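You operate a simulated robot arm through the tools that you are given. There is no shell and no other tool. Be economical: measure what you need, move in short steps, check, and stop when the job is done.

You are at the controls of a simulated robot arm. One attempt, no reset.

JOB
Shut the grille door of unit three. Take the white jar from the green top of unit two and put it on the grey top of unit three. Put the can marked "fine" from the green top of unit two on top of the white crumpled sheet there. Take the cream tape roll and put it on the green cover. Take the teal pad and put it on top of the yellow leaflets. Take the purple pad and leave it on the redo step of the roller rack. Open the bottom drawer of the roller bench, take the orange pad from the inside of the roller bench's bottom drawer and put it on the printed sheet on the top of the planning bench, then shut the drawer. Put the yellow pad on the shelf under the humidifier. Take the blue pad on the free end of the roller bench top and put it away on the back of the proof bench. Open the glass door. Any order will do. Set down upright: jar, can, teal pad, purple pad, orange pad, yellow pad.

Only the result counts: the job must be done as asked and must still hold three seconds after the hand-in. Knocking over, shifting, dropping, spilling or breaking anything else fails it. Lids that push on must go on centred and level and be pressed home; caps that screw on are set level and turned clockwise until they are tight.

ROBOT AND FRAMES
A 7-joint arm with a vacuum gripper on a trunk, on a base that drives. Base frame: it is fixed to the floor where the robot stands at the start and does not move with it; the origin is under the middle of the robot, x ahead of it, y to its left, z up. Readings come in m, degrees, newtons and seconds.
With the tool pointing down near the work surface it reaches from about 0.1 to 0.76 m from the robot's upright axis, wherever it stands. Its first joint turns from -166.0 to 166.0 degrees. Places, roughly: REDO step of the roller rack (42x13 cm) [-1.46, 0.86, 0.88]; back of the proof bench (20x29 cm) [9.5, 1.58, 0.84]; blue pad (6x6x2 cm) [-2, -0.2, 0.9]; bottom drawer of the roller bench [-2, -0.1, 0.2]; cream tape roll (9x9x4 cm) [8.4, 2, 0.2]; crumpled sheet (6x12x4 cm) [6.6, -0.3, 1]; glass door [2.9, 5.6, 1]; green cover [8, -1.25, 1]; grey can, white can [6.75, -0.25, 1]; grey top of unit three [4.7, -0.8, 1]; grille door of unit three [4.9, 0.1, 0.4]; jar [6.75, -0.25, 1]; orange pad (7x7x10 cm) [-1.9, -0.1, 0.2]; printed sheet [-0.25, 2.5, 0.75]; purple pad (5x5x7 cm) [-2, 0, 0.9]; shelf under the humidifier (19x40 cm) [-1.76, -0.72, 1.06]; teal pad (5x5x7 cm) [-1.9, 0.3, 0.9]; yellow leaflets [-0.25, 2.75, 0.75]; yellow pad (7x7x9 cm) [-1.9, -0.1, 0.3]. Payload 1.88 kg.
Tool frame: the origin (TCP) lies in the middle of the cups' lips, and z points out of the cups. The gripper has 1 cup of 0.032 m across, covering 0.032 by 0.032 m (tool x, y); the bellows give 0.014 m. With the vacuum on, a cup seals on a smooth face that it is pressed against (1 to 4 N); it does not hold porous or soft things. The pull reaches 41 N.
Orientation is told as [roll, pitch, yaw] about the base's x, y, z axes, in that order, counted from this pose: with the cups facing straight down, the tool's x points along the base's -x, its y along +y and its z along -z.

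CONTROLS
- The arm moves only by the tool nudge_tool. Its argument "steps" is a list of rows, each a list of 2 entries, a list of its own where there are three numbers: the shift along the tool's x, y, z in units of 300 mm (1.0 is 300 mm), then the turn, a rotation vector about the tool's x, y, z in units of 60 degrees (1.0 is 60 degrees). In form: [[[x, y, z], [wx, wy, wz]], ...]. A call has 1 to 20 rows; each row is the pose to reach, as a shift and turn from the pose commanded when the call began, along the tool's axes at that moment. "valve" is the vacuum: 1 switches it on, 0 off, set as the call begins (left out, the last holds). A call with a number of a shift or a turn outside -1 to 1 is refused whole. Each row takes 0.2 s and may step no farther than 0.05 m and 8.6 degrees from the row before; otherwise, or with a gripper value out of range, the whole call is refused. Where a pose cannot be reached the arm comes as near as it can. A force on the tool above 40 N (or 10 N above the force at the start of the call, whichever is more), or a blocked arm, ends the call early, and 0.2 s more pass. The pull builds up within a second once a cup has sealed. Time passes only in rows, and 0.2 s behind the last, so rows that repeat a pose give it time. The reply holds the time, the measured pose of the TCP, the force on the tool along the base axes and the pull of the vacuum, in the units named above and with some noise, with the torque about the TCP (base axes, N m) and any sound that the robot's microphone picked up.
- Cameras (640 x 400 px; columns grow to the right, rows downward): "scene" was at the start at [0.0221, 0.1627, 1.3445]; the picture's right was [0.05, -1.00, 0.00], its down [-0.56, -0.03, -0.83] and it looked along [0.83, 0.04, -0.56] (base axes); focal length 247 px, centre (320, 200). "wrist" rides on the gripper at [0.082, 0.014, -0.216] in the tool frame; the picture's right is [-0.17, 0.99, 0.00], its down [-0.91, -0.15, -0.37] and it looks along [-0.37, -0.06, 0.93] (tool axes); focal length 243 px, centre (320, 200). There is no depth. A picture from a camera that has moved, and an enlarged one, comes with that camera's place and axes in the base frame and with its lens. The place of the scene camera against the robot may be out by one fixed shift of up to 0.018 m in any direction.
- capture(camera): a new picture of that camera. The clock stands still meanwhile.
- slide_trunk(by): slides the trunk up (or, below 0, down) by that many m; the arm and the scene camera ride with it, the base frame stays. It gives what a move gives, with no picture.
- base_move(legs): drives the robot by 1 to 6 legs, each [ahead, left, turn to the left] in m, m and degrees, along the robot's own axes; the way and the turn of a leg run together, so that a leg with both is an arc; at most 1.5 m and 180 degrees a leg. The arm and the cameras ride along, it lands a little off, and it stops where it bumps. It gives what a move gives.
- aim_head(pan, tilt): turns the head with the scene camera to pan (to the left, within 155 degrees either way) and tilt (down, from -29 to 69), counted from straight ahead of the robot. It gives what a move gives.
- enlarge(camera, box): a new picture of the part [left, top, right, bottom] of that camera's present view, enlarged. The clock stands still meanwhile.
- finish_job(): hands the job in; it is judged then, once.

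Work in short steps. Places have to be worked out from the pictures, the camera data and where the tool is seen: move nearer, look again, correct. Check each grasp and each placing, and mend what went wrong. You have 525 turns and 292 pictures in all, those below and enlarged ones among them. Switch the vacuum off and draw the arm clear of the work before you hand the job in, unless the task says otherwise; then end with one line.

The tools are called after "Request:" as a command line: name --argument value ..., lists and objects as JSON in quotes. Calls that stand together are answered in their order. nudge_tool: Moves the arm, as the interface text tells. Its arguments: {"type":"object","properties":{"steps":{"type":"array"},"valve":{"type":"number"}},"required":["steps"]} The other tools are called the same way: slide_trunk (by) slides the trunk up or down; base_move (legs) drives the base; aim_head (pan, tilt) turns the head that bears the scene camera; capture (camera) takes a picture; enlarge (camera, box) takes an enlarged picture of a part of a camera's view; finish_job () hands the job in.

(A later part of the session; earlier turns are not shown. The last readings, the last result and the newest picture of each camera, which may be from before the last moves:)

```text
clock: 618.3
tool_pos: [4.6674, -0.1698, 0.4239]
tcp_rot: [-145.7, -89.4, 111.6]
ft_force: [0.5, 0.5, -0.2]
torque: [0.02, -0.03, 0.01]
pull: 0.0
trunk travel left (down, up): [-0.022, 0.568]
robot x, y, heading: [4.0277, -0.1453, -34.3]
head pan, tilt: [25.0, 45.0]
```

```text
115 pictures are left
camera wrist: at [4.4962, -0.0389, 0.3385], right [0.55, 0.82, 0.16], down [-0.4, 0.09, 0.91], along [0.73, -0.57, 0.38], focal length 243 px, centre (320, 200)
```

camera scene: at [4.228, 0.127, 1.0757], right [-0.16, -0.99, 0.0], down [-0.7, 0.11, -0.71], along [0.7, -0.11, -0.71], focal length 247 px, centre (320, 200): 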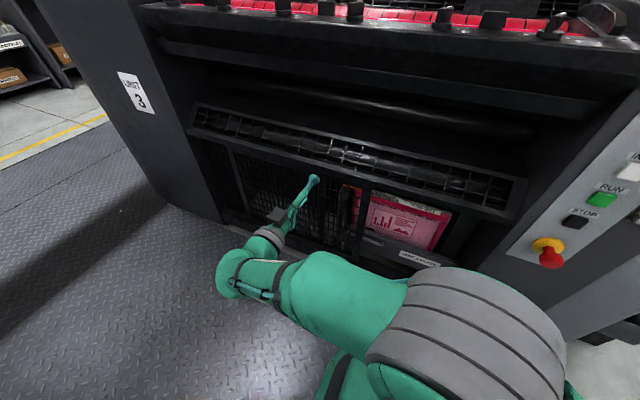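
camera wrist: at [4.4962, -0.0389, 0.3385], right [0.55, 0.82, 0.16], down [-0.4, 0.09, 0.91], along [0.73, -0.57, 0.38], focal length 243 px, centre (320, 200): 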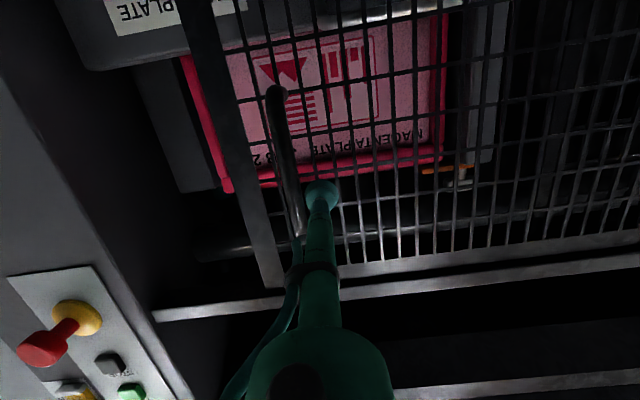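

Door follows. Continue with the arm in small steps until resistance.

Request:
nudge_tool --steps '[[[0, -0.05, 0], [0, 0, 0]], [[0, -0.1, 0], [0, 0, 0]], [[0, -0.15, 0], [0, 0, 0]], [[0, -0.2, 0], [0, 0, 0]], [[0, -0.25, 0], [0, 0, 0]], [[0, -0.3, 0], [0, 0, 0]], [[0, -0.35, 0], [0, 0, 0]], [[0, -0.4, 0], [0, 0, 0]]]'

Request:
capture --camera "wrist"

```text
clock: 620.1
tool_pos: [4.5991, -0.2691, 0.423]
tcp_rot: [-139.7, -89.5, 105.7]
ft_force: [0.3, 0.4, -0.4]
torque: [0.02, 0.03, -0.03]
pull: 0.0
trunk travel left (down, up): [-0.022, 0.568]
robot x, y, heading: [4.0264, -0.1511, -34.3]
head pan, tilt: [25.0, 45.0]
```

```text
114 pictures are left
camera wrist: at [4.4281, -0.1381, 0.3386], right [0.55, 0.82, 0.16], down [-0.4, 0.09, 0.91], along [0.73, -0.57, 0.38], focal length 243 px, centre (320, 200)
```

wrist: 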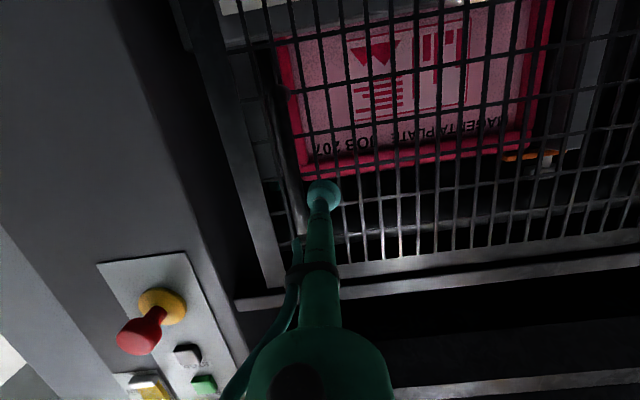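

Nearly shut; continue until the stop.

Request:
nudge_tool --steps '[[[0, -0.04, 0], [0, 0, 0]], [[0, -0.08, 0], [0, 0, 0]], [[0, -0.12, 0], [0, 0, 0]], [[0, -0.15, 0], [0, 0, 0]], [[0, -0.18, 0], [0, 0, 0]], [[0, -0.21, 0], [0, 0, 0]], [[0, -0.24, 0], [0, 0, 0]]]'

Request:
capture --camera "wrist"

Request:
enlarge --camera "scene" --box '[240, 60, 640, 310]'

```text
clock: 621.4
tool_pos: [4.5727, -0.3058, 0.4251]
tcp_rot: [-100.0, -89.5, 66.6]
ft_force: [2.7, 2.9, -1.6]
torque: [0.01, -0.03, 0.0]
pull: 0.0
out of reach, approached as far as the arm can: row 6
trunk travel left (down, up): [-0.022, 0.568]
robot x, y, heading: [4.0306, -0.152, -34.1]
head pan, tilt: [25.0, 45.0]
stopped in row 6: the force on the tool passed its limit at 44 N (the readings are from after the stop); the commanded pose is now the measured one
```

```text
113 pictures are left
camera wrist: at [4.3985, -0.1767, 0.3428], right [0.54, 0.83, 0.16], down [-0.39, 0.09, 0.92], along [0.74, -0.56, 0.37], focal length 243 px, centre (320, 200)
```

wrist: 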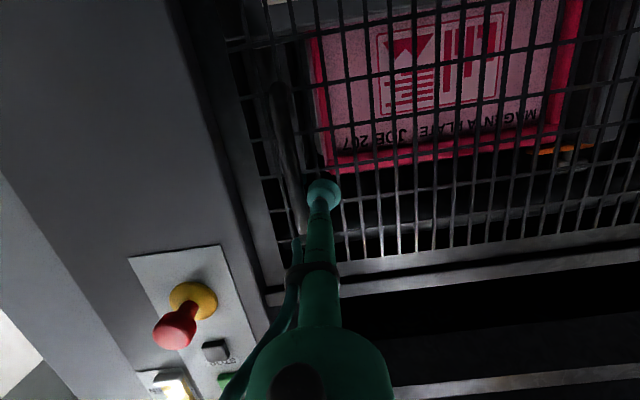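

```text
1.60 times, centred on (440, 185) of scene
camera zoom: at [4.1436, 0.0016, 1.0758], right [-0.16, -0.99, 0.0], down [-0.7, 0.11, -0.71], along [0.7, -0.11, -0.71], focal length 395 px, centre (128, 224)
```

zoom: 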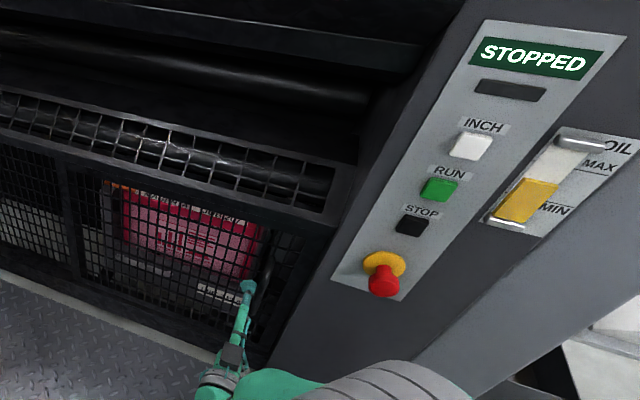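

The display switched from GUARD OPEN to STOPPED – the grille door is shut. Withdraw the tool from the handle and look.

Request:
nudge_tool --steps '[[[0, 0.08, 0], [0, 0, 0]], [[0, 0.1, -0.1], [0, 0, 0]], [[0, 0.1, -0.22], [0, 0, 0]], [[0, 0.1, -0.32], [0, 0, 0]]]'

Request:
slide_trunk --by 0.25

Request:
base_move --legs '[[0, -1.2, 0]]'

Request:
aim_head --pan 40 --tilt 25

Request:
capture --camera "scene"

```text
clock: 622.6
tool_pos: [4.5285, -0.2142, 0.45]
tcp_rot: [116.8, -86.1, -150.3]
ft_force: [-0.8, 0.2, 0.1]
torque: [-0.01, -0.01, 0.02]
pull: 0.1
trunk travel left (down, up): [-0.022, 0.568]
robot x, y, heading: [4.028, -0.1485, -34.1]
head pan, tilt: [25.0, 45.0]
stopped in row 4: the arm was blocked; the commanded pose is now the measured one
```

```text
clock: 625.2
tool_pos: [4.529, -0.214, 0.701]
tcp_rot: [116.5, -86.0, -150.2]
ft_force: [-0.7, -0.6, 0.2]
torque: [-0.01, -0.01, 0.01]
pull: 0.0
trunk travel left (down, up): [-0.272, 0.318]
robot x, y, heading: [4.0232, -0.1487, -34.1]
head pan, tilt: [25.0, 45.0]
```

```text
clock: 631.3
tool_pos: [3.8615, -1.2057, 0.7001]
tcp_rot: [116.7, -86.0, -149.8]
ft_force: [0.3, 0.0, 0.0]
torque: [0.01, 0.02, -0.05]
pull: 0.1
trunk travel left (down, up): [-0.272, 0.318]
robot x, y, heading: [3.361, -1.1463, -33.5]
head pan, tilt: [25.0, 45.0]
```

```text
clock: 632.1
tool_pos: [3.861, -1.206, 0.7006]
tcp_rot: [116.7, -86.0, -149.7]
ft_force: [0.7, 0.3, 0.1]
torque: [-0.01, 0.0, -0.03]
pull: 0.1
trunk travel left (down, up): [-0.272, 0.318]
robot x, y, heading: [3.3609, -1.1461, -33.7]
head pan, tilt: [40.0, 25.0]
```

```text
111 pictures are left
camera scene: at [3.4859, -0.9707, 1.3562], right [0.11, -0.99, 0.0], down [-0.42, -0.05, -0.91], along [0.9, 0.1, -0.42], focal length 247 px, centre (320, 200)
```

scene: 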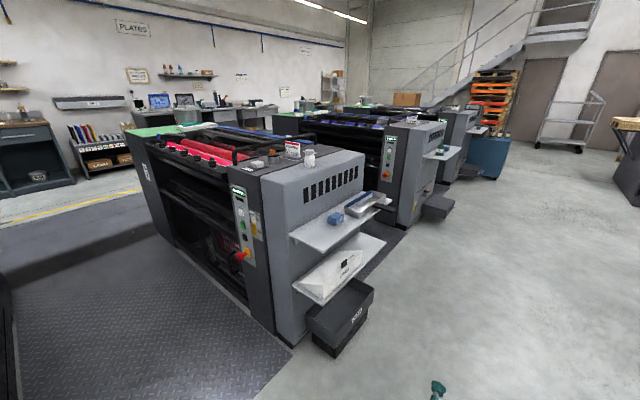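

Strafe to the aisle, reverse up it to the corridor, then face along the corridor (+e).

Request:
base_move --legs '[[0, -1.36, 0], [-1.4, 0, 0], [-1.4, 0, 0], [-1.4, 0, 0]]'

```text
clock: 658.4
tool_pos: [-0.2925, 0.1037, 0.7016]
tcp_rot: [116.6, -86.1, -150.9]
ft_force: [-0.2, 0.2, 0.3]
torque: [-0.01, -0.02, -0.01]
pull: 0.1
trunk travel left (down, up): [-0.272, 0.318]
robot x, y, heading: [-0.7936, 0.1742, -34.7]
head pan, tilt: [40.0, 25.0]
```

Turn left to face along the corridor and drive to e≈2.4, then look ahead.

Request:
base_move --legs '[[0, 0, 91], [1.3, 0.1, 0], [1.4, 0, 0]]'

Request:
aim_head --pan 0 --tilt 20

Request:
capture --camera "scene"

```text
clock: 675.5
tool_pos: [0.6883, 2.9931, 0.7004]
tcp_rot: [116.7, -86.0, -58.5]
ft_force: [0.9, -0.6, 0.8]
torque: [-0.02, 0.01, 0.02]
pull: 0.1
trunk travel left (down, up): [-0.272, 0.318]
robot x, y, heading: [0.6356, 2.4907, 57.5]
head pan, tilt: [40.0, 25.0]
```

```text
clock: 676.5
tool_pos: [0.6878, 2.9921, 0.702]
tcp_rot: [116.6, -86.0, -58.5]
ft_force: [0.0, 0.1, -0.9]
torque: [-0.01, 0.0, 0.01]
pull: 0.0
trunk travel left (down, up): [-0.272, 0.318]
robot x, y, heading: [0.6383, 2.4893, 57.3]
head pan, tilt: [0.0, 20.0]
```

```text
110 pictures are left
camera scene: at [0.5121, 2.5999, 1.3644], right [0.85, -0.53, 0.0], down [-0.18, -0.29, -0.94], along [0.5, 0.79, -0.34], focal length 247 px, centre (320, 200)
```

scene: 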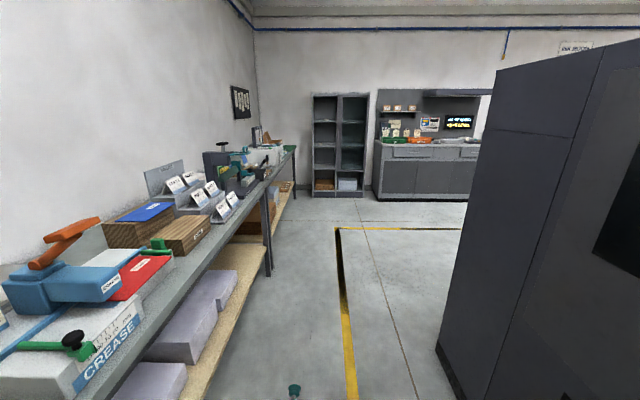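

Request:
enlarge --camera "scene" --box '[290, 80, 410, 205]'

```text
3.20 times, centred on (350, 142) of scene
camera zoom: at [0.5121, 2.5999, 1.3644], right [0.85, -0.53, 0.0], down [-0.18, -0.29, -0.94], along [0.5, 0.79, -0.34], focal length 790 px, centre (224, 384)
```

zoom: 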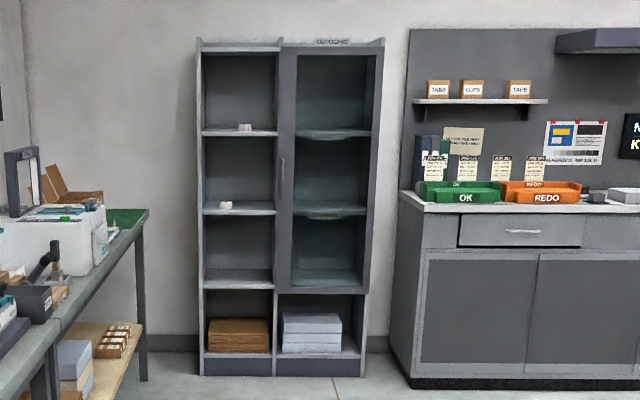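

The right-hand column has the glass door with a handle on its left; hinge on the right. Drive closer.

Request:
base_move --legs '[[1.25, 0, -1], [1.2, 0, 0]]'

Request:
aim_head --pan 0 --tilt 25

Request:
capture --camera "scene"

Request:
capture --camera "wrist"

```text
clock: 688.5
tool_pos: [2.0453, 5.0204, 0.7011]
tcp_rot: [116.6, -86.0, -60.0]
ft_force: [0.5, -0.6, -0.4]
torque: [0.0, -0.01, 0.01]
pull: 0.1
trunk travel left (down, up): [-0.272, 0.318]
robot x, y, heading: [1.9817, 4.5216, 56.3]
head pan, tilt: [0.0, 20.0]
```

```text
clock: 689.1
tool_pos: [2.0445, 5.0215, 0.7009]
tcp_rot: [116.6, -86.0, -60.0]
ft_force: [0.8, -0.1, 0.6]
torque: [0.03, 0.0, 0.0]
pull: 0.0
trunk travel left (down, up): [-0.272, 0.318]
robot x, y, heading: [1.9826, 4.5202, 56.1]
head pan, tilt: [0.0, 25.0]
```

```text
108 pictures are left
camera scene: at [1.8578, 4.6322, 1.3563], right [0.83, -0.56, 0.0], down [-0.24, -0.35, -0.91], along [0.51, 0.75, -0.42], focal length 247 px, centre (320, 200)
```

scene: 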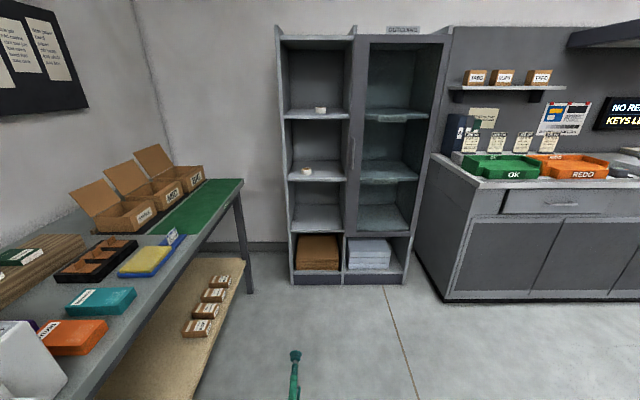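

```text
107 pictures are left
camera wrist: at [1.9114, 4.8528, 0.6125], right [-0.82, 0.53, 0.23], down [-0.05, -0.45, 0.89], along [0.58, 0.72, 0.39], focal length 243 px, centre (320, 200)
```

wrist: 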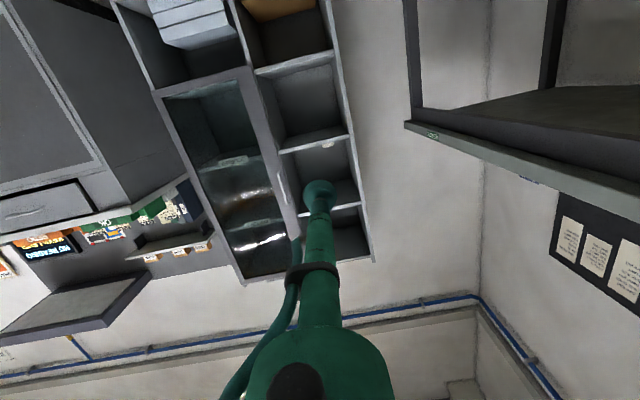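

Door spans n≈0.32–0.83, z≈0.43–1.53, front at e≈6.30, hinge at right. Strafe right 0.36, drive ahead 0.35, raise to z≈0.9.

Request:
base_move --legs '[[0, -0.36, 0], [0.35, 0, 0]]'

Request:
slide_trunk --by 0.2

Request:
nudge_tool --steps '[[[0, 0, 0.14], [0, 0, 0]], [[0, 0, 0.28], [0, 0, 0]], [[0, 0, 0.42], [0, 0, 0]], [[0, 0, 0.56], [0, 0, 0]], [[0, 0, 0.7], [0, 0, 0]]]'

Request:
capture --camera "wrist"

Request:
capture --camera "scene"

```text
clock: 693.3
tool_pos: [2.5409, 5.1076, 0.7011]
tcp_rot: [116.7, -86.0, -60.5]
ft_force: [-0.9, -0.9, -0.3]
torque: [0.01, -0.01, 0.0]
pull: 0.1
trunk travel left (down, up): [-0.272, 0.318]
robot x, y, heading: [2.4711, 4.611, 55.6]
head pan, tilt: [0.0, 25.0]
```

```text
clock: 695.5
tool_pos: [2.5403, 5.1093, 0.9009]
tcp_rot: [116.7, -86.1, -60.5]
ft_force: [0.4, -0.3, 0.5]
torque: [-0.02, 0.03, -0.03]
pull: 0.1
trunk travel left (down, up): [-0.472, 0.118]
robot x, y, heading: [2.4762, 4.6081, 55.6]
head pan, tilt: [0.0, 25.0]
```

```text
clock: 696.7
tool_pos: [2.6605, 5.2859, 0.908]
tcp_rot: [116.4, -86.0, -60.3]
ft_force: [-0.1, -0.9, 1.0]
torque: [-0.01, 0.0, -0.03]
pull: 0.0
trunk travel left (down, up): [-0.472, 0.118]
robot x, y, heading: [2.4743, 4.6063, 55.3]
head pan, tilt: [0.0, 25.0]
```

```text
106 pictures are left
camera wrist: at [2.525, 5.1194, 0.8194], right [-0.81, 0.54, 0.23], down [-0.05, -0.45, 0.89], along [0.58, 0.71, 0.39], focal length 243 px, centre (320, 200)
```

wrist: 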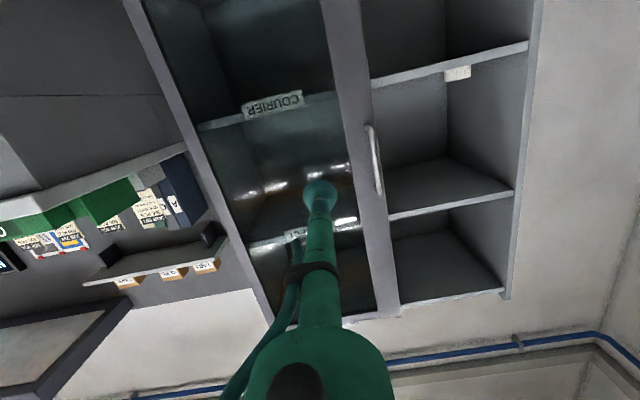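

```text
105 pictures are left
camera scene: at [2.3502, 4.722, 1.5563], right [0.83, -0.56, 0.0], down [-0.24, -0.35, -0.91], along [0.51, 0.75, -0.42], focal length 247 px, centre (320, 200)
```

scene: 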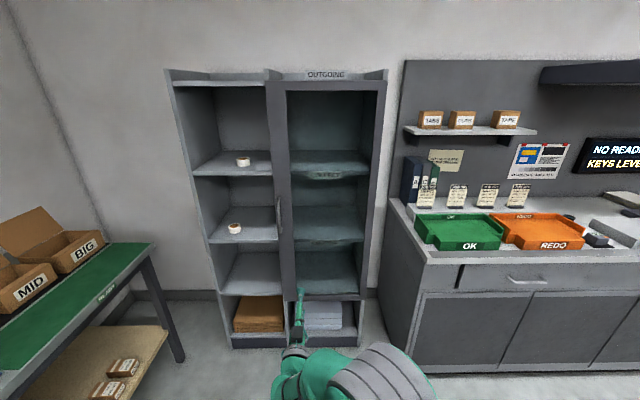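

Axis hits the glass just beside the handle stile. Drive ahead 0.22 m, then advance with vacuum on.

Request:
base_move --legs '[[0.22, 0, 0]]'

Request:
nudge_tool --steps '[[[0, 0, 0.14], [0, 0, 0]], [[0, 0, 0.28], [0, 0, 0]], [[0, 0, 0.42], [0, 0, 0]], [[0, 0, 0.5], [0, 0, 0]]]' --valve 1

Request:
capture --camera "wrist"

```text
clock: 698.3
tool_pos: [2.7804, 5.4655, 0.9082]
tcp_rot: [116.7, -86.0, -60.4]
ft_force: [-0.5, -0.5, 0.2]
torque: [-0.01, -0.02, 0.0]
pull: 0.0
trunk travel left (down, up): [-0.472, 0.118]
robot x, y, heading: [2.5937, 4.7865, 55.7]
head pan, tilt: [0.0, 25.0]
```

```text
clock: 699.3
tool_pos: [2.8634, 5.5929, 0.9154]
tcp_rot: [116.4, -86.1, -60.1]
ft_force: [0.0, 0.3, 0.0]
torque: [0.0, -0.01, -0.02]
pull: 0.1
trunk travel left (down, up): [-0.472, 0.118]
robot x, y, heading: [2.5951, 4.7864, 55.7]
head pan, tilt: [0.0, 25.0]
```

```text
104 pictures are left
camera wrist: at [2.7288, 5.4248, 0.8263], right [-0.81, 0.54, 0.23], down [-0.05, -0.45, 0.89], along [0.58, 0.71, 0.39], focal length 243 px, centre (320, 200)
```

wrist: 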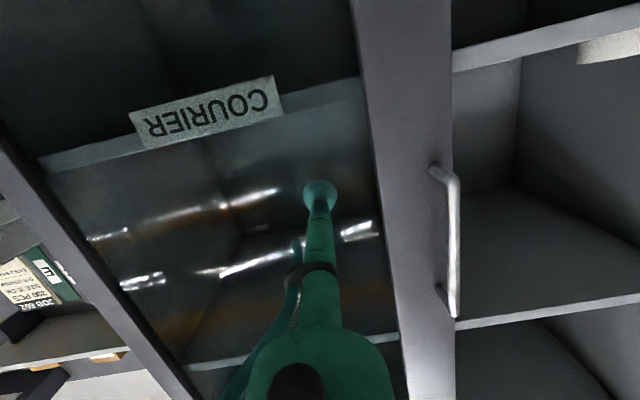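

Close to the glass; advance in small steps until sealed.

Request:
nudge_tool --steps '[[[0, 0, 0.04], [0, 0, 0]], [[0, 0, 0.08], [0, 0, 0]], [[0, 0, 0.11], [0, 0, 0]], [[0, 0, 0.14], [0, 0, 0]], [[0, 0, 0.17], [0, 0, 0]], [[0, 0, 0.2], [0, 0, 0]], [[0, 0, 0.22], [0, 0, 0]], [[0, 0, 0.24], [0, 0, 0]]]'

```text
clock: 700.5
tool_pos: [2.8867, 5.6288, 0.9176]
tcp_rot: [118.2, -86.1, -61.8]
ft_force: [-10.3, -24.9, 9.7]
torque: [-0.62, 0.02, 0.09]
pull: 40.9
trunk travel left (down, up): [-0.472, 0.118]
robot x, y, heading: [2.5964, 4.7838, 55.9]
head pan, tilt: [0.0, 25.0]
stopped in row 6: the force on the tool passed its limit at 61 N (the readings are from after the stop); the commanded pose is now the measured one
```

Sealed on the glass. Pull along the door's arc with matching tool rotation.

Request:
nudge_tool --steps '[[[0, -0.001, -0.03], [-0.02, 0, 0]], [[0, -0.002, -0.068], [-0.05, 0, 0]], [[0, -0.0127, -0.181], [-0.133, 0, 0]], [[0, -0.0386, -0.314], [-0.233, 0, 0]], [[0, -0.078, -0.445], [-0.333, 0, 0]]]'

Request:
capture --camera "scene"

```text
clock: 701.6
tool_pos: [2.82, 5.5999, 0.9289]
tcp_rot: [75.1, -86.3, -13.2]
ft_force: [6.1, -1.1, -1.1]
torque: [0.24, -0.3, 0.37]
pull: 40.9
out of reach, approached as far as the arm can: row 2, 3, 4, 5
trunk travel left (down, up): [-0.472, 0.118]
robot x, y, heading: [2.6001, 4.7889, 55.8]
head pan, tilt: [0.0, 25.0]
stopped in row 5: the force on the tool passed its limit at 69 N (the readings are from after the stop); the commanded pose is now the measured one
```

```text
103 pictures are left
camera scene: at [2.4737, 4.9018, 1.5563], right [0.83, -0.56, 0.0], down [-0.24, -0.35, -0.91], along [0.51, 0.75, -0.42], focal length 247 px, centre (320, 200)
```

scene: 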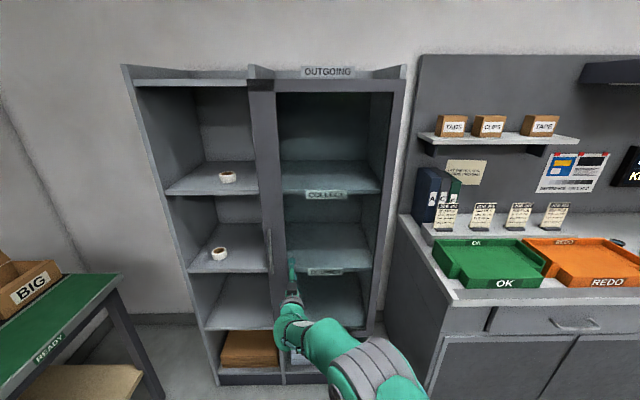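

Door begins to open, the arm itself is posture-limited. Pull by driving the base back 8 cm with a slight turn.

Request:
base_move --legs '[[-0.07, 0, 2]]'

Request:
capture --camera "scene"

```text
clock: 702.4
tool_pos: [2.813, 5.5817, 0.9284]
tcp_rot: [77.4, -85.9, -16.1]
ft_force: [2.1, -0.1, 0.1]
torque: [-0.05, -0.02, 0.41]
pull: 40.6
trunk travel left (down, up): [-0.472, 0.118]
robot x, y, heading: [2.5864, 4.7739, 55.8]
head pan, tilt: [0.0, 25.0]
stopped in leg 1: the force on the tool passed its limit at 49 N (the readings are from after the stop); the commanded pose is now the measured one
```

```text
102 pictures are left
camera scene: at [2.462, 4.8838, 1.5564], right [0.83, -0.56, 0.0], down [-0.24, -0.35, -0.91], along [0.51, 0.75, -0.42], focal length 247 px, centre (320, 200)
```

scene: 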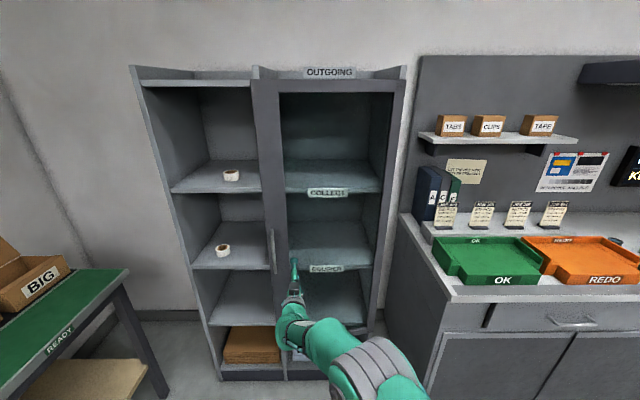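

Request:
capture --camera "wrist"

Request:
enlarge --camera "scene" --box '[220, 60, 420, 400]'

```text
101 pictures are left
camera wrist: at [2.6915, 5.4001, 0.8505], right [-0.85, 0.47, 0.23], down [0.02, -0.42, 0.91], along [0.52, 0.78, 0.35], focal length 243 px, centre (320, 200)
```

wrist: 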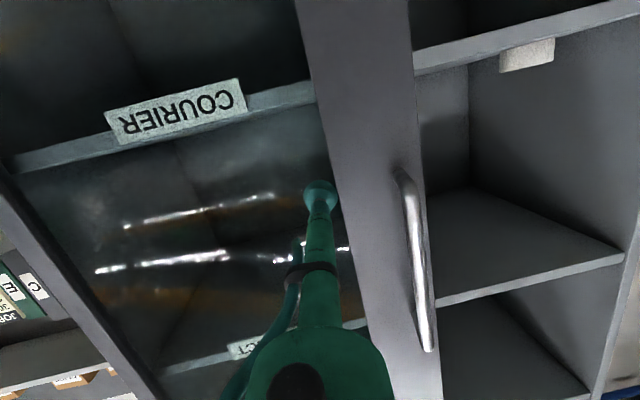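

```text
1.18 times, centred on (320, 230) of scene
camera zoom: at [2.462, 4.8838, 1.5564], right [0.83, -0.56, 0.0], down [-0.24, -0.35, -0.91], along [0.51, 0.75, -0.42], focal length 291 px, centre (320, 165)
```

zoom: 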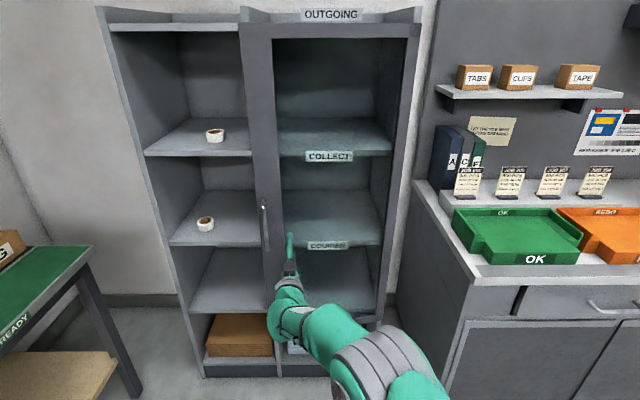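

Door is ajar ~11°. Continue pulling slowly along the arc in fine rows.

Request:
nudge_tool --steps '[[[0, 0, -0.02], [-0.015, 0, 0]], [[0, 0, -0.04], [-0.03, 0, 0]], [[0, -0.002, -0.06], [-0.045, 0, 0]], [[0, -0.003, -0.08], [-0.06, 0, 0]], [[0, -0.005, -0.1], [-0.075, 0, 0]], [[0, -0.007, -0.12], [-0.09, 0, 0]], [[0, -0.01, -0.14], [-0.105, 0, 0]], [[0, -0.013, -0.16], [-0.12, 0, 0]], [[0, -0.016, -0.18], [-0.135, 0, 0]], [[0, -0.02, -0.2], [-0.15, 0, 0]], [[0, -0.024, -0.22], [-0.165, 0, 0]], [[0, -0.028, -0.24], [-0.18, 0, 0]], [[0, -0.033, -0.26], [-0.195, 0, 0]], [[0, -0.038, -0.28], [-0.21, 0, 0]], [[0, -0.044, -0.3], [-0.225, 0, 0]], [[0, -0.05, -0.32], [-0.24, 0, 0]], [[0, -0.056, -0.34], [-0.255, 0, 0]], [[0, -0.063, -0.36], [-0.27, 0, 0]]]'

Request:
capture --camera "scene"

```text
clock: 703.2
tool_pos: [2.8087, 5.5705, 0.9295]
tcp_rot: [69.9, -85.5, -7.9]
ft_force: [5.6, -1.1, -1.8]
torque: [0.28, -0.12, 0.48]
pull: 40.8
out of reach, approached as far as the arm can: row 2, 3
trunk travel left (down, up): [-0.472, 0.118]
robot x, y, heading: [2.5876, 4.7684, 55.9]
head pan, tilt: [0.0, 25.0]
stopped in row 3: the force on the tool passed its limit at 45 N (the readings are from after the stop); the commanded pose is now the measured one
```

```text
99 pictures are left
camera scene: at [2.4637, 4.8839, 1.5564], right [0.83, -0.56, 0.0], down [-0.24, -0.35, -0.91], along [0.51, 0.75, -0.42], focal length 247 px, centre (320, 200)
```

scene: 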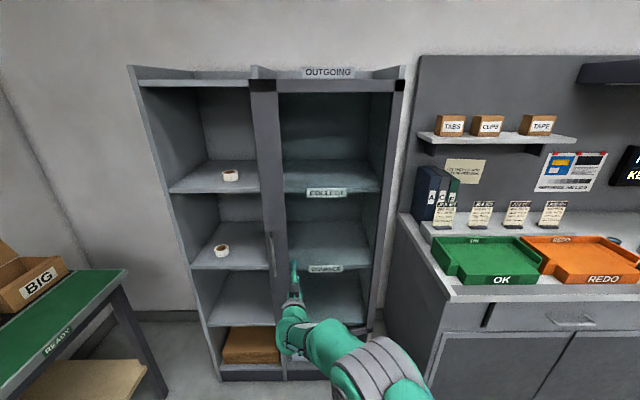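

Better: rotate the whole base about the door hinge so tool and door turn together. Try 5° on the arc.

Request:
base_move --legs '[[-0.0143, -0.0774, 5]]'

```text
clock: 704.2
tool_pos: [2.796, 5.534, 0.9282]
tcp_rot: [70.1, -85.2, -3.2]
ft_force: [28.9, -7.3, -1.8]
torque: [0.06, -0.02, 0.47]
pull: 40.9
trunk travel left (down, up): [-0.472, 0.118]
robot x, y, heading: [2.6486, 4.7173, 60.9]
head pan, tilt: [0.0, 25.0]
```

Works. Continue 6° more.

Request:
base_move --legs '[[-0.02, -0.1, 6]]'

```text
clock: 705.4
tool_pos: [2.7879, 5.4834, 0.9288]
tcp_rot: [69.5, -85.4, 3.4]
ft_force: [-10.8, 1.6, -1.5]
torque: [0.15, -0.21, 0.2]
pull: 40.7
trunk travel left (down, up): [-0.472, 0.118]
robot x, y, heading: [2.7246, 4.6577, 66.9]
head pan, tilt: [0.0, 25.0]
```

Request:
base_move --legs '[[-0.018, -0.094, 6], [-0.018, -0.094, 6]]'

Request:
capture --camera "scene"

```text
clock: 707.2
tool_pos: [2.7895, 5.3911, 0.9287]
tcp_rot: [70.4, -85.2, 14.2]
ft_force: [30.5, 5.3, 0.5]
torque: [0.07, 0.11, 0.46]
pull: 40.4
trunk travel left (down, up): [-0.472, 0.118]
robot x, y, heading: [2.8937, 4.5665, 79.3]
head pan, tilt: [0.0, 25.0]
```

```text
98 pictures are left
camera scene: at [2.7364, 4.6266, 1.5566], right [0.98, -0.19, 0.0], down [-0.08, -0.42, -0.91], along [0.17, 0.89, -0.42], focal length 247 px, centre (320, 200)
```

scene: 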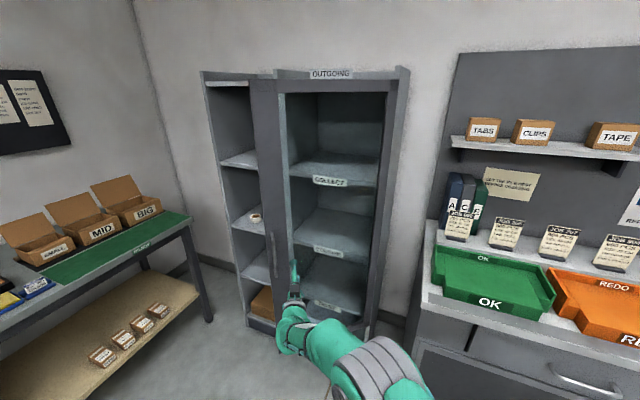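

Door is ~30° open and follows. Continue.

Request:
base_move --legs '[[-0.02, -0.096, 6], [-0.02, -0.096, 6]]'

Request:
base_move --legs '[[-0.02, -0.096, 6], [-0.02, -0.096, 6]]'

Request:
capture --camera "scene"

```text
clock: 709.2
tool_pos: [2.8136, 5.2988, 0.9292]
tcp_rot: [71.9, -84.8, 23.4]
ft_force: [1.0, 2.1, 0.5]
torque: [0.07, 0.06, 0.51]
pull: 40.5
trunk travel left (down, up): [-0.472, 0.118]
robot x, y, heading: [3.0751, 4.513, 90.7]
head pan, tilt: [0.0, 25.0]
stopped in leg 2: the force on the tool passed its limit at 41 N (the readings are from after the stop); the commanded pose is now the measured one
```

```text
clock: 711.0
tool_pos: [2.8619, 5.2152, 0.9285]
tcp_rot: [72.2, -84.7, 34.3]
ft_force: [28.0, 22.2, 1.0]
torque: [0.0, 0.09, 0.44]
pull: 40.3
trunk travel left (down, up): [-0.472, 0.118]
robot x, y, heading: [3.2732, 4.4948, 102.1]
head pan, tilt: [0.0, 25.0]
```

```text
97 pictures are left
camera scene: at [3.1005, 4.4891, 1.5566], right [0.98, 0.21, 0.0], down [0.09, -0.41, -0.91], along [-0.19, 0.89, -0.42], focal length 247 px, centre (320, 200)
```

scene: 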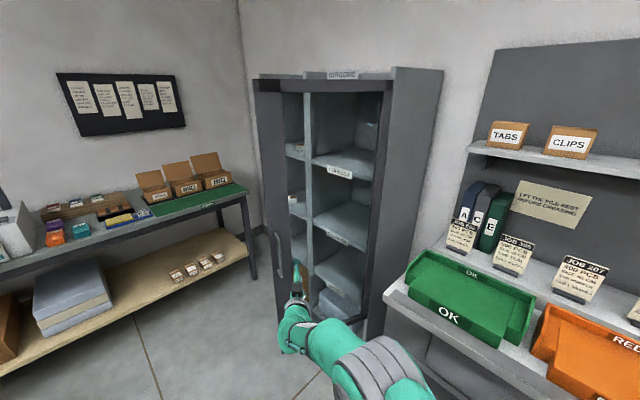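

≈50° open. Two more arcs, then I'll push from inside.

Request:
base_move --legs '[[-0.02, -0.096, 6], [-0.02, -0.096, 6]]'

Request:
aim_head --pan -50 --tilt 45

Request:
capture --camera "scene"

```text
clock: 713.0
tool_pos: [2.9207, 5.1439, 0.9294]
tcp_rot: [74.9, -84.3, 42.1]
ft_force: [1.3, 2.5, 0.2]
torque: [-0.04, 0.03, -0.02]
pull: 0.2
trunk travel left (down, up): [-0.472, 0.118]
robot x, y, heading: [3.4558, 4.5168, 113.3]
head pan, tilt: [0.0, 25.0]
stopped in leg 2: the force on the tool passed its limit at 47 N (the readings are from after the stop); the commanded pose is now the measured one
```

```text
clock: 714.2
tool_pos: [2.9199, 5.1437, 0.9288]
tcp_rot: [74.7, -84.4, 42.4]
ft_force: [5.0, 5.6, 1.8]
torque: [-0.04, -0.01, -0.04]
pull: 0.0
trunk travel left (down, up): [-0.472, 0.118]
robot x, y, heading: [3.4634, 4.5147, 113.6]
head pan, tilt: [-50.0, 45.0]
```

```text
96 pictures are left
camera scene: at [3.3626, 4.4625, 1.5258], right [0.9, -0.45, 0.0], down [-0.32, -0.63, -0.71], along [0.32, 0.63, -0.71], focal length 247 px, centre (320, 200)
```

scene: 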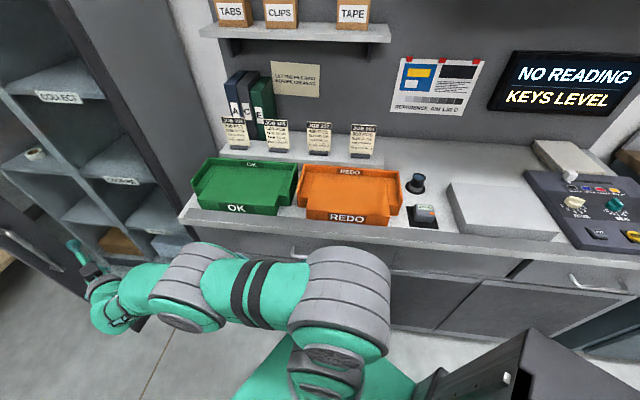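

The seal let go with the door ~60° open. Vacuum off, retreat and come round to the inner side of the door.

Request:
nudge_tool --steps '[[[0, 0, -0.05], [0, 0, 0]]]' --valve 0

Request:
base_move --legs '[[-0.45, 0, 0], [0, 0.65, 0], [0, 0, -57.3]]'

Request:
aim_head --pan 10 --tilt 30

Request:
capture --camera "scene"

```text
clock: 714.6
tool_pos: [2.9313, 5.1353, 0.9293]
tcp_rot: [74.3, -84.2, 42.3]
ft_force: [15.7, 20.9, -0.6]
torque: [-0.06, 0.02, -0.2]
pull: 0.0
trunk travel left (down, up): [-0.472, 0.118]
robot x, y, heading: [3.4545, 4.5148, 113.2]
head pan, tilt: [-50.0, 45.0]
```

```text
clock: 715.4
tool_pos: [2.9375, 5.1305, 0.93]
tcp_rot: [75.0, -84.2, 41.1]
ft_force: [1.8, 2.5, -0.2]
torque: [-0.04, 0.01, -0.01]
pull: 0.0
trunk travel left (down, up): [-0.472, 0.118]
robot x, y, heading: [3.4596, 4.5075, 113.0]
head pan, tilt: [-50.0, 45.0]
stopped in leg 1: the force on the tool passed its limit at 46 N (the readings are from after the stop); the commanded pose is now the measured one
```

```text
clock: 716.6
tool_pos: [2.9375, 5.1308, 0.9296]
tcp_rot: [75.1, -84.2, 41.0]
ft_force: [5.1, 5.9, -0.2]
torque: [0.0, 0.03, -0.08]
pull: 0.1
trunk travel left (down, up): [-0.472, 0.118]
robot x, y, heading: [3.4621, 4.5073, 113.4]
head pan, tilt: [10.0, 30.0]
```

```text
95 pictures are left
camera scene: at [3.2791, 4.4608, 1.5484], right [0.84, 0.55, 0.0], down [0.27, -0.42, -0.87], along [-0.48, 0.72, -0.5], focal length 247 px, centre (320, 200)
```

scene: 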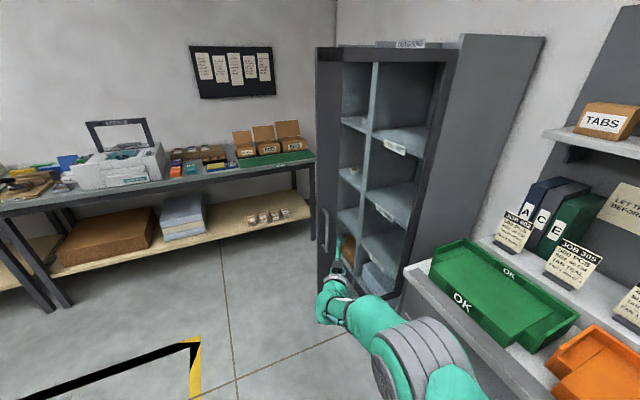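

Request:
capture --camera "wrist"

Request:
enlarge --camera "scene" --box '[290, 180, 490, 400]'

```text
94 pictures are left
camera wrist: at [3.0139, 4.9257, 0.854], right [-0.87, -0.42, 0.26], down [0.37, -0.21, 0.9], along [-0.33, 0.88, 0.34], focal length 243 px, centre (320, 200)
```

wrist: 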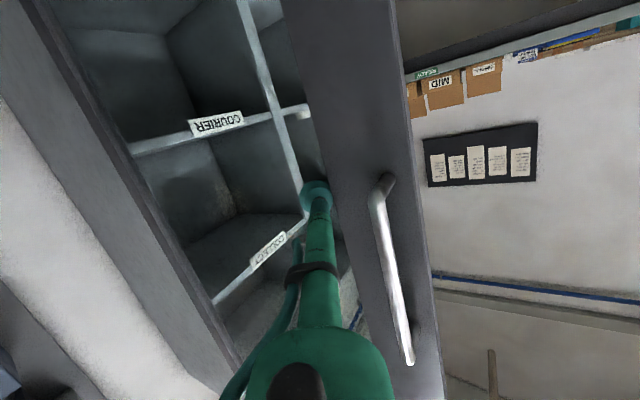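

```text
1.82 times, centred on (390, 290) of scene
camera zoom: at [3.2791, 4.4608, 1.5484], right [0.84, 0.55, 0.0], down [0.27, -0.42, -0.87], along [-0.48, 0.72, -0.5], focal length 449 px, centre (193, 36)
```

zoom: 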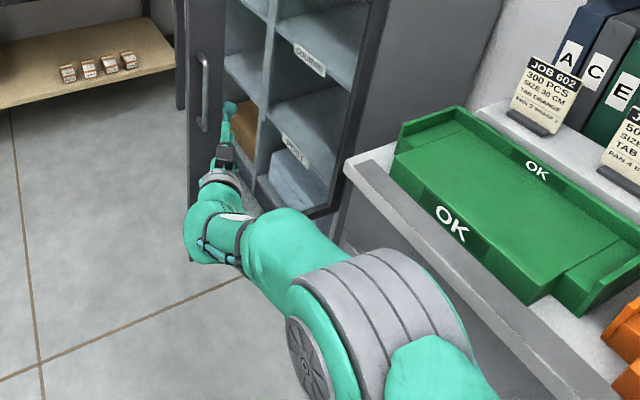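

The cup sits against the stile's inner edge. Move it 3 cm away from the stile, then straight back.

Request:
nudge_tool --steps '[[[0, -0.03, 0], [0, 0, 0]], [[0, -0.08, -0.02], [0, 0, 0]], [[0, -0.1, -0.08], [0, 0, 0]], [[0, -0.1, -0.16], [0, 0, 0]]]'

```text
clock: 717.6
tool_pos: [2.9749, 5.0966, 0.9347]
tcp_rot: [71.5, -84.0, 44.0]
ft_force: [-0.2, -0.8, -0.6]
torque: [0.05, 0.01, -0.03]
pull: 0.0
out of reach, approached as far as the arm can: row 2, 3, 4
trunk travel left (down, up): [-0.472, 0.118]
robot x, y, heading: [3.4672, 4.5099, 113.4]
head pan, tilt: [10.0, 30.0]
```

Free. Now retreat with the base.

Request:
base_move --legs '[[-0.4, 0, 0], [0, 0.7, 0], [0, 0, -57.3]]'

Request:
capture --camera "scene"

```text
clock: 726.1
tool_pos: [3.2076, 4.5896, 0.9327]
tcp_rot: [71.4, -84.2, -13.6]
ft_force: [0.9, 0.7, -0.3]
torque: [0.03, 0.01, -0.01]
pull: 0.0
trunk travel left (down, up): [-0.472, 0.118]
robot x, y, heading: [2.9694, 3.8675, 55.3]
head pan, tilt: [10.0, 30.0]
```

```text
92 pictures are left
camera scene: at [2.8338, 3.9848, 1.5483], right [0.91, -0.41, 0.0], down [-0.21, -0.46, -0.87], along [0.36, 0.79, -0.5], focal length 247 px, centre (320, 200)
```

scene: 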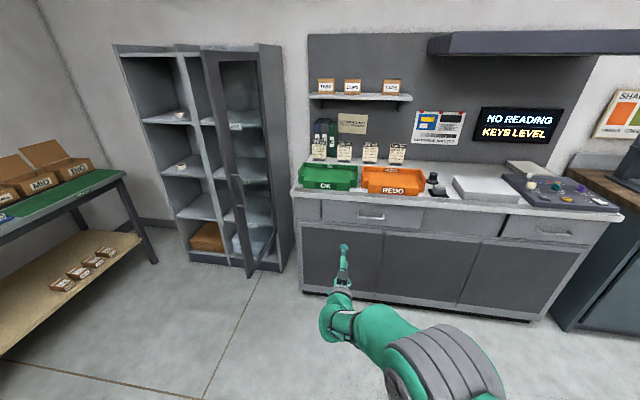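

Door ~62° open. Strafe left so the tool is left of the door's edge, go in front of the cabinet, then push the door's inner face to the right.

Request:
base_move --legs '[[0, 0.95, 0.8], [0.36, 0, 0]]'

Request:
capture --camera "scene"

Request:
capture --camera "wrist"

```text
clock: 733.1
tool_pos: [2.5709, 5.4309, 0.9341]
tcp_rot: [71.5, -84.1, -11.3]
ft_force: [-0.3, 0.2, -0.2]
torque: [0.01, -0.01, 0.0]
pull: 0.0
trunk travel left (down, up): [-0.472, 0.118]
robot x, y, heading: [2.3637, 4.7001, 58.0]
head pan, tilt: [10.0, 30.0]
```

```text
91 pictures are left
camera scene: at [2.2203, 4.8123, 1.5483], right [0.93, -0.38, 0.0], down [-0.19, -0.46, -0.87], along [0.33, 0.8, -0.5], focal length 247 px, centre (320, 200)
```

scene: 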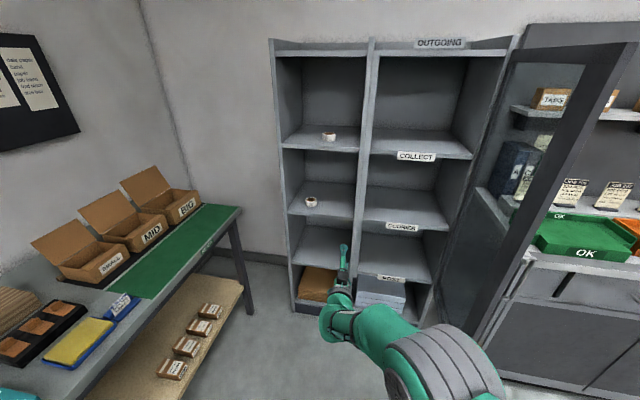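

```text
90 pictures are left
camera wrist: at [2.4424, 5.252, 0.8589], right [-0.83, 0.49, 0.26], down [0.04, -0.42, 0.91], along [0.55, 0.77, 0.33], focal length 243 px, centre (320, 200)
```

wrist: 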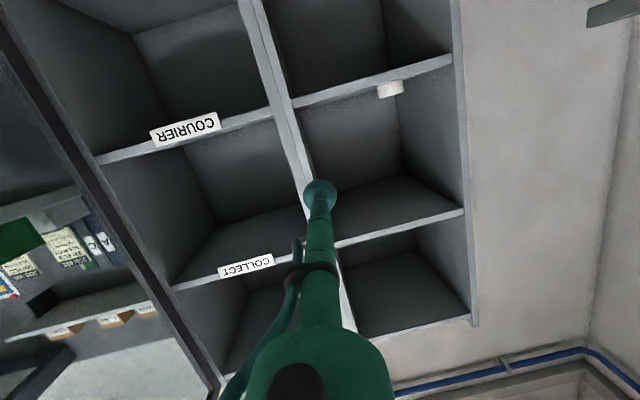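

Push right with the base: 0.35 m, then more.

Request:
base_move --legs '[[0, -0.35, 0]]'

Request:
base_move --legs '[[0, -0.15, 0]]'

Request:
capture --camera "scene"

```text
clock: 735.4
tool_pos: [2.8734, 5.2422, 0.9327]
tcp_rot: [71.4, -84.1, -11.1]
ft_force: [0.2, -0.5, -0.9]
torque: [-0.03, -0.02, 0.02]
pull: 0.0
trunk travel left (down, up): [-0.472, 0.118]
robot x, y, heading: [2.6693, 4.5102, 58.0]
head pan, tilt: [10.0, 30.0]
```

```text
clock: 736.8
tool_pos: [2.9995, 5.1636, 0.9333]
tcp_rot: [71.3, -84.1, -11.1]
ft_force: [0.4, 0.1, -1.0]
torque: [0.0, 0.0, 0.04]
pull: 0.1
trunk travel left (down, up): [-0.472, 0.118]
robot x, y, heading: [2.7925, 4.4278, 58.0]
head pan, tilt: [10.0, 30.0]
```

```text
89 pictures are left
camera scene: at [2.6511, 4.543, 1.5483], right [0.93, -0.37, 0.0], down [-0.19, -0.46, -0.87], along [0.32, 0.8, -0.5], focal length 247 px, centre (320, 200)
```

scene: 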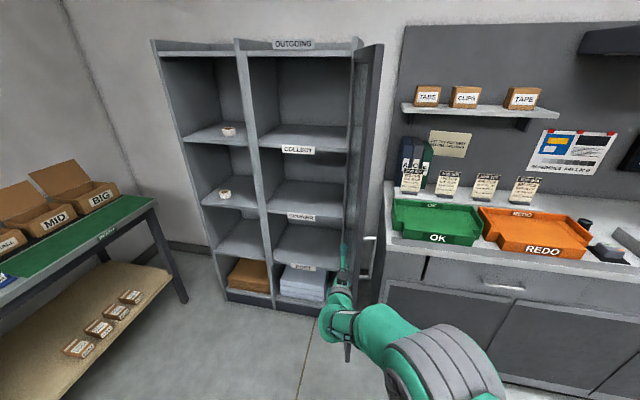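

Door ≈90° open. Withdraw the tool leftwards and back, then check.

Request:
base_move --legs '[[0, 0.08, 0], [-0.7, 0.2, 0]]'

Request:
capture --camera "scene"

```text
clock: 741.4
tool_pos: [2.3829, 4.7143, 0.9337]
tcp_rot: [71.5, -84.1, -10.9]
ft_force: [0.4, 0.5, 0.7]
torque: [-0.03, 0.01, -0.02]
pull: 0.0
trunk travel left (down, up): [-0.472, 0.118]
robot x, y, heading: [2.1818, 3.9785, 58.4]
head pan, tilt: [10.0, 30.0]
```

```text
88 pictures are left
camera scene: at [2.0386, 4.0923, 1.5483], right [0.93, -0.37, 0.0], down [-0.18, -0.46, -0.87], along [0.32, 0.81, -0.5], focal length 247 px, centre (320, 200)
```

scene: 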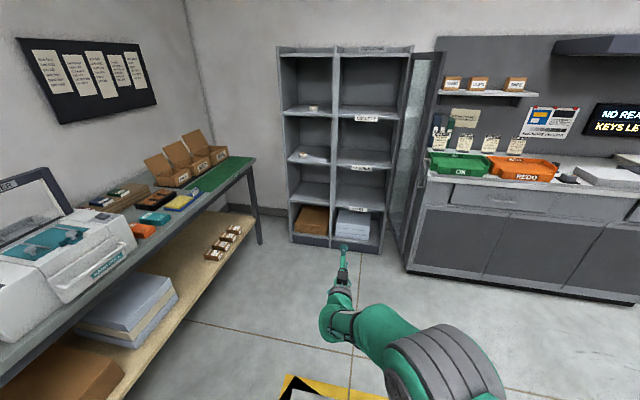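

Zoom to make sure nothing on the shelves changed.

Request:
enlarge --camera "scene" --box '[260, 40, 460, 260]'

```text
1.82 times, centred on (360, 150) of scene
camera zoom: at [2.0386, 4.0923, 1.5483], right [0.93, -0.37, 0.0], down [-0.18, -0.46, -0.87], along [0.32, 0.81, -0.5], focal length 449 px, centre (247, 291)
```

zoom: 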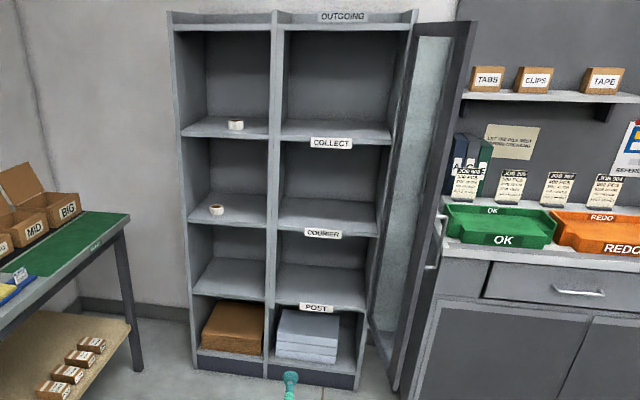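

All fine. For a final check I reverse down the corridor and view the planning bench and the roller bench.

Request:
base_move --legs '[[0, 0.47, -2.1], [-1.2, 0, 0], [-1.2, 0, 0]]'

Request:
aim_head --pan 95 --tilt 35

Request:
capture --camera "scene"

```text
clock: 755.6
tool_pos: [0.6838, 2.9583, 0.9324]
tcp_rot: [71.5, -84.2, -13.3]
ft_force: [-0.2, -0.2, 0.8]
torque: [0.03, -0.01, -0.02]
pull: 0.0
trunk travel left (down, up): [-0.472, 0.118]
robot x, y, heading: [0.4543, 2.2341, 55.9]
head pan, tilt: [10.0, 30.0]
```

```text
clock: 757.2
tool_pos: [0.6841, 2.9579, 0.9333]
tcp_rot: [71.5, -84.1, -13.5]
ft_force: [0.6, -0.1, 0.5]
torque: [0.03, 0.02, 0.0]
pull: 0.2
trunk travel left (down, up): [-0.472, 0.118]
robot x, y, heading: [0.4496, 2.2311, 55.7]
head pan, tilt: [95.0, 35.0]
```

```text
86 pictures are left
camera scene: at [0.1983, 2.3125, 1.5405], right [0.49, 0.87, 0.0], down [0.5, -0.28, -0.82], along [-0.72, 0.4, -0.57], focal length 247 px, centre (320, 200)
```

scene: 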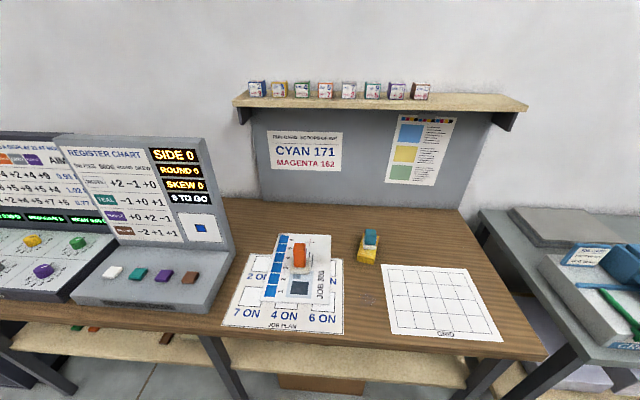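

Both pads stand where they should. On to the roller bench.

Request:
base_move --legs '[[-1.2, 0, 0], [-1.2, 0, 0], [0, -0.3, 0]]'

Request:
aim_head --pan 105 --tilt 30

Request:
capture --camera "scene"

```text
clock: 770.6
tool_pos: [-0.4064, 0.8229, 0.9329]
tcp_rot: [71.5, -84.1, -13.4]
ft_force: [0.8, 0.7, 0.0]
torque: [0.0, 0.02, -0.03]
pull: 0.0
trunk travel left (down, up): [-0.472, 0.118]
robot x, y, heading: [-0.6433, 0.097, 55.8]
head pan, tilt: [95.0, 35.0]
```

```text
clock: 771.3
tool_pos: [-0.4061, 0.8232, 0.9333]
tcp_rot: [71.5, -84.1, -13.4]
ft_force: [0.1, 0.2, 0.3]
torque: [0.04, 0.03, 0.0]
pull: 0.2
trunk travel left (down, up): [-0.472, 0.118]
robot x, y, heading: [-0.6394, 0.0966, 55.9]
head pan, tilt: [105.0, 30.0]
```

```text
85 pictures are left
camera scene: at [-0.9015, 0.165, 1.5483], right [0.33, 0.94, 0.0], down [0.47, -0.17, -0.87], along [-0.82, 0.29, -0.5], focal length 247 px, centre (320, 200)
```

scene: 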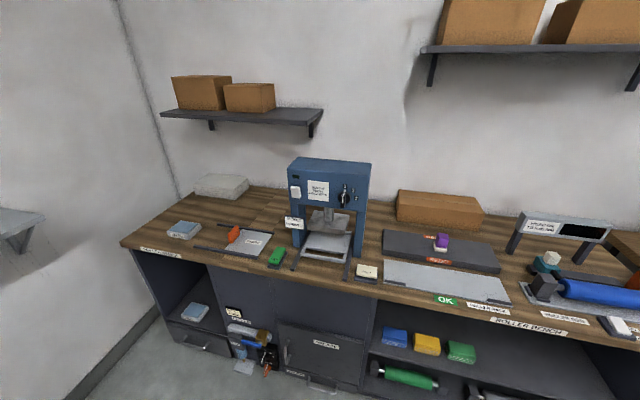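

Request:
enlarge --camera "scene" --box '[130, 250, 290, 370]'

Request:
aim_head --pan 150 --tilt 30

Request:
capture --camera "scene"

```text
3.33 times, centred on (210, 310) of scene
camera zoom: at [-0.9015, 0.165, 1.5483], right [0.33, 0.94, 0.0], down [0.47, -0.17, -0.87], along [-0.82, 0.29, -0.5], focal length 823 px, centre (687, -167)
```

zoom: 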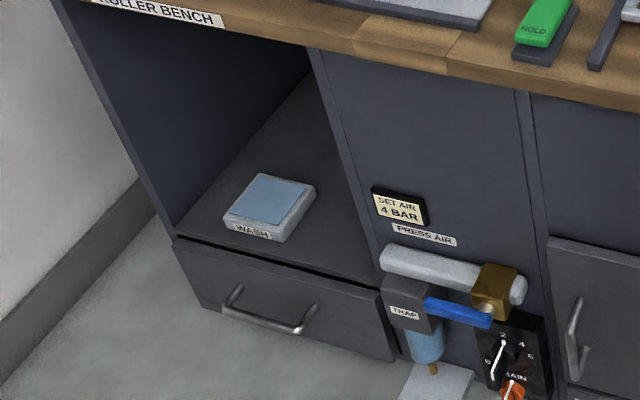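

```text
clock: 772.4
tool_pos: [-0.4061, 0.8233, 0.9337]
tcp_rot: [71.6, -84.1, -13.5]
ft_force: [0.3, 0.2, -1.0]
torque: [-0.02, 0.0, 0.0]
pull: 0.0
trunk travel left (down, up): [-0.472, 0.118]
robot x, y, heading: [-0.6409, 0.096, 55.7]
head pan, tilt: [150.0, 30.0]
```

```text
83 pictures are left
camera scene: at [-0.8977, 0.0959, 1.5483], right [-0.43, 0.9, 0.0], down [0.45, 0.22, -0.87], along [-0.78, -0.38, -0.5], focal length 247 px, centre (320, 200)
```

scene: 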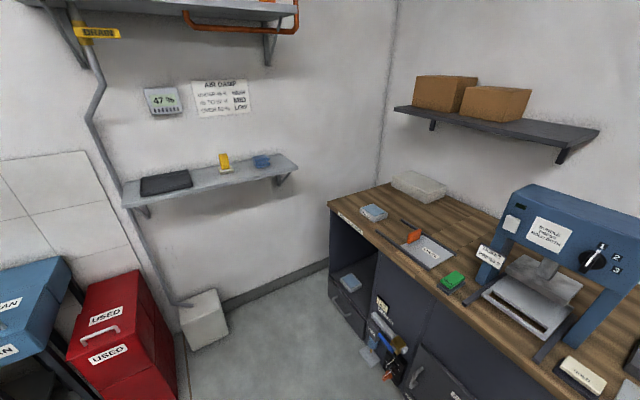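

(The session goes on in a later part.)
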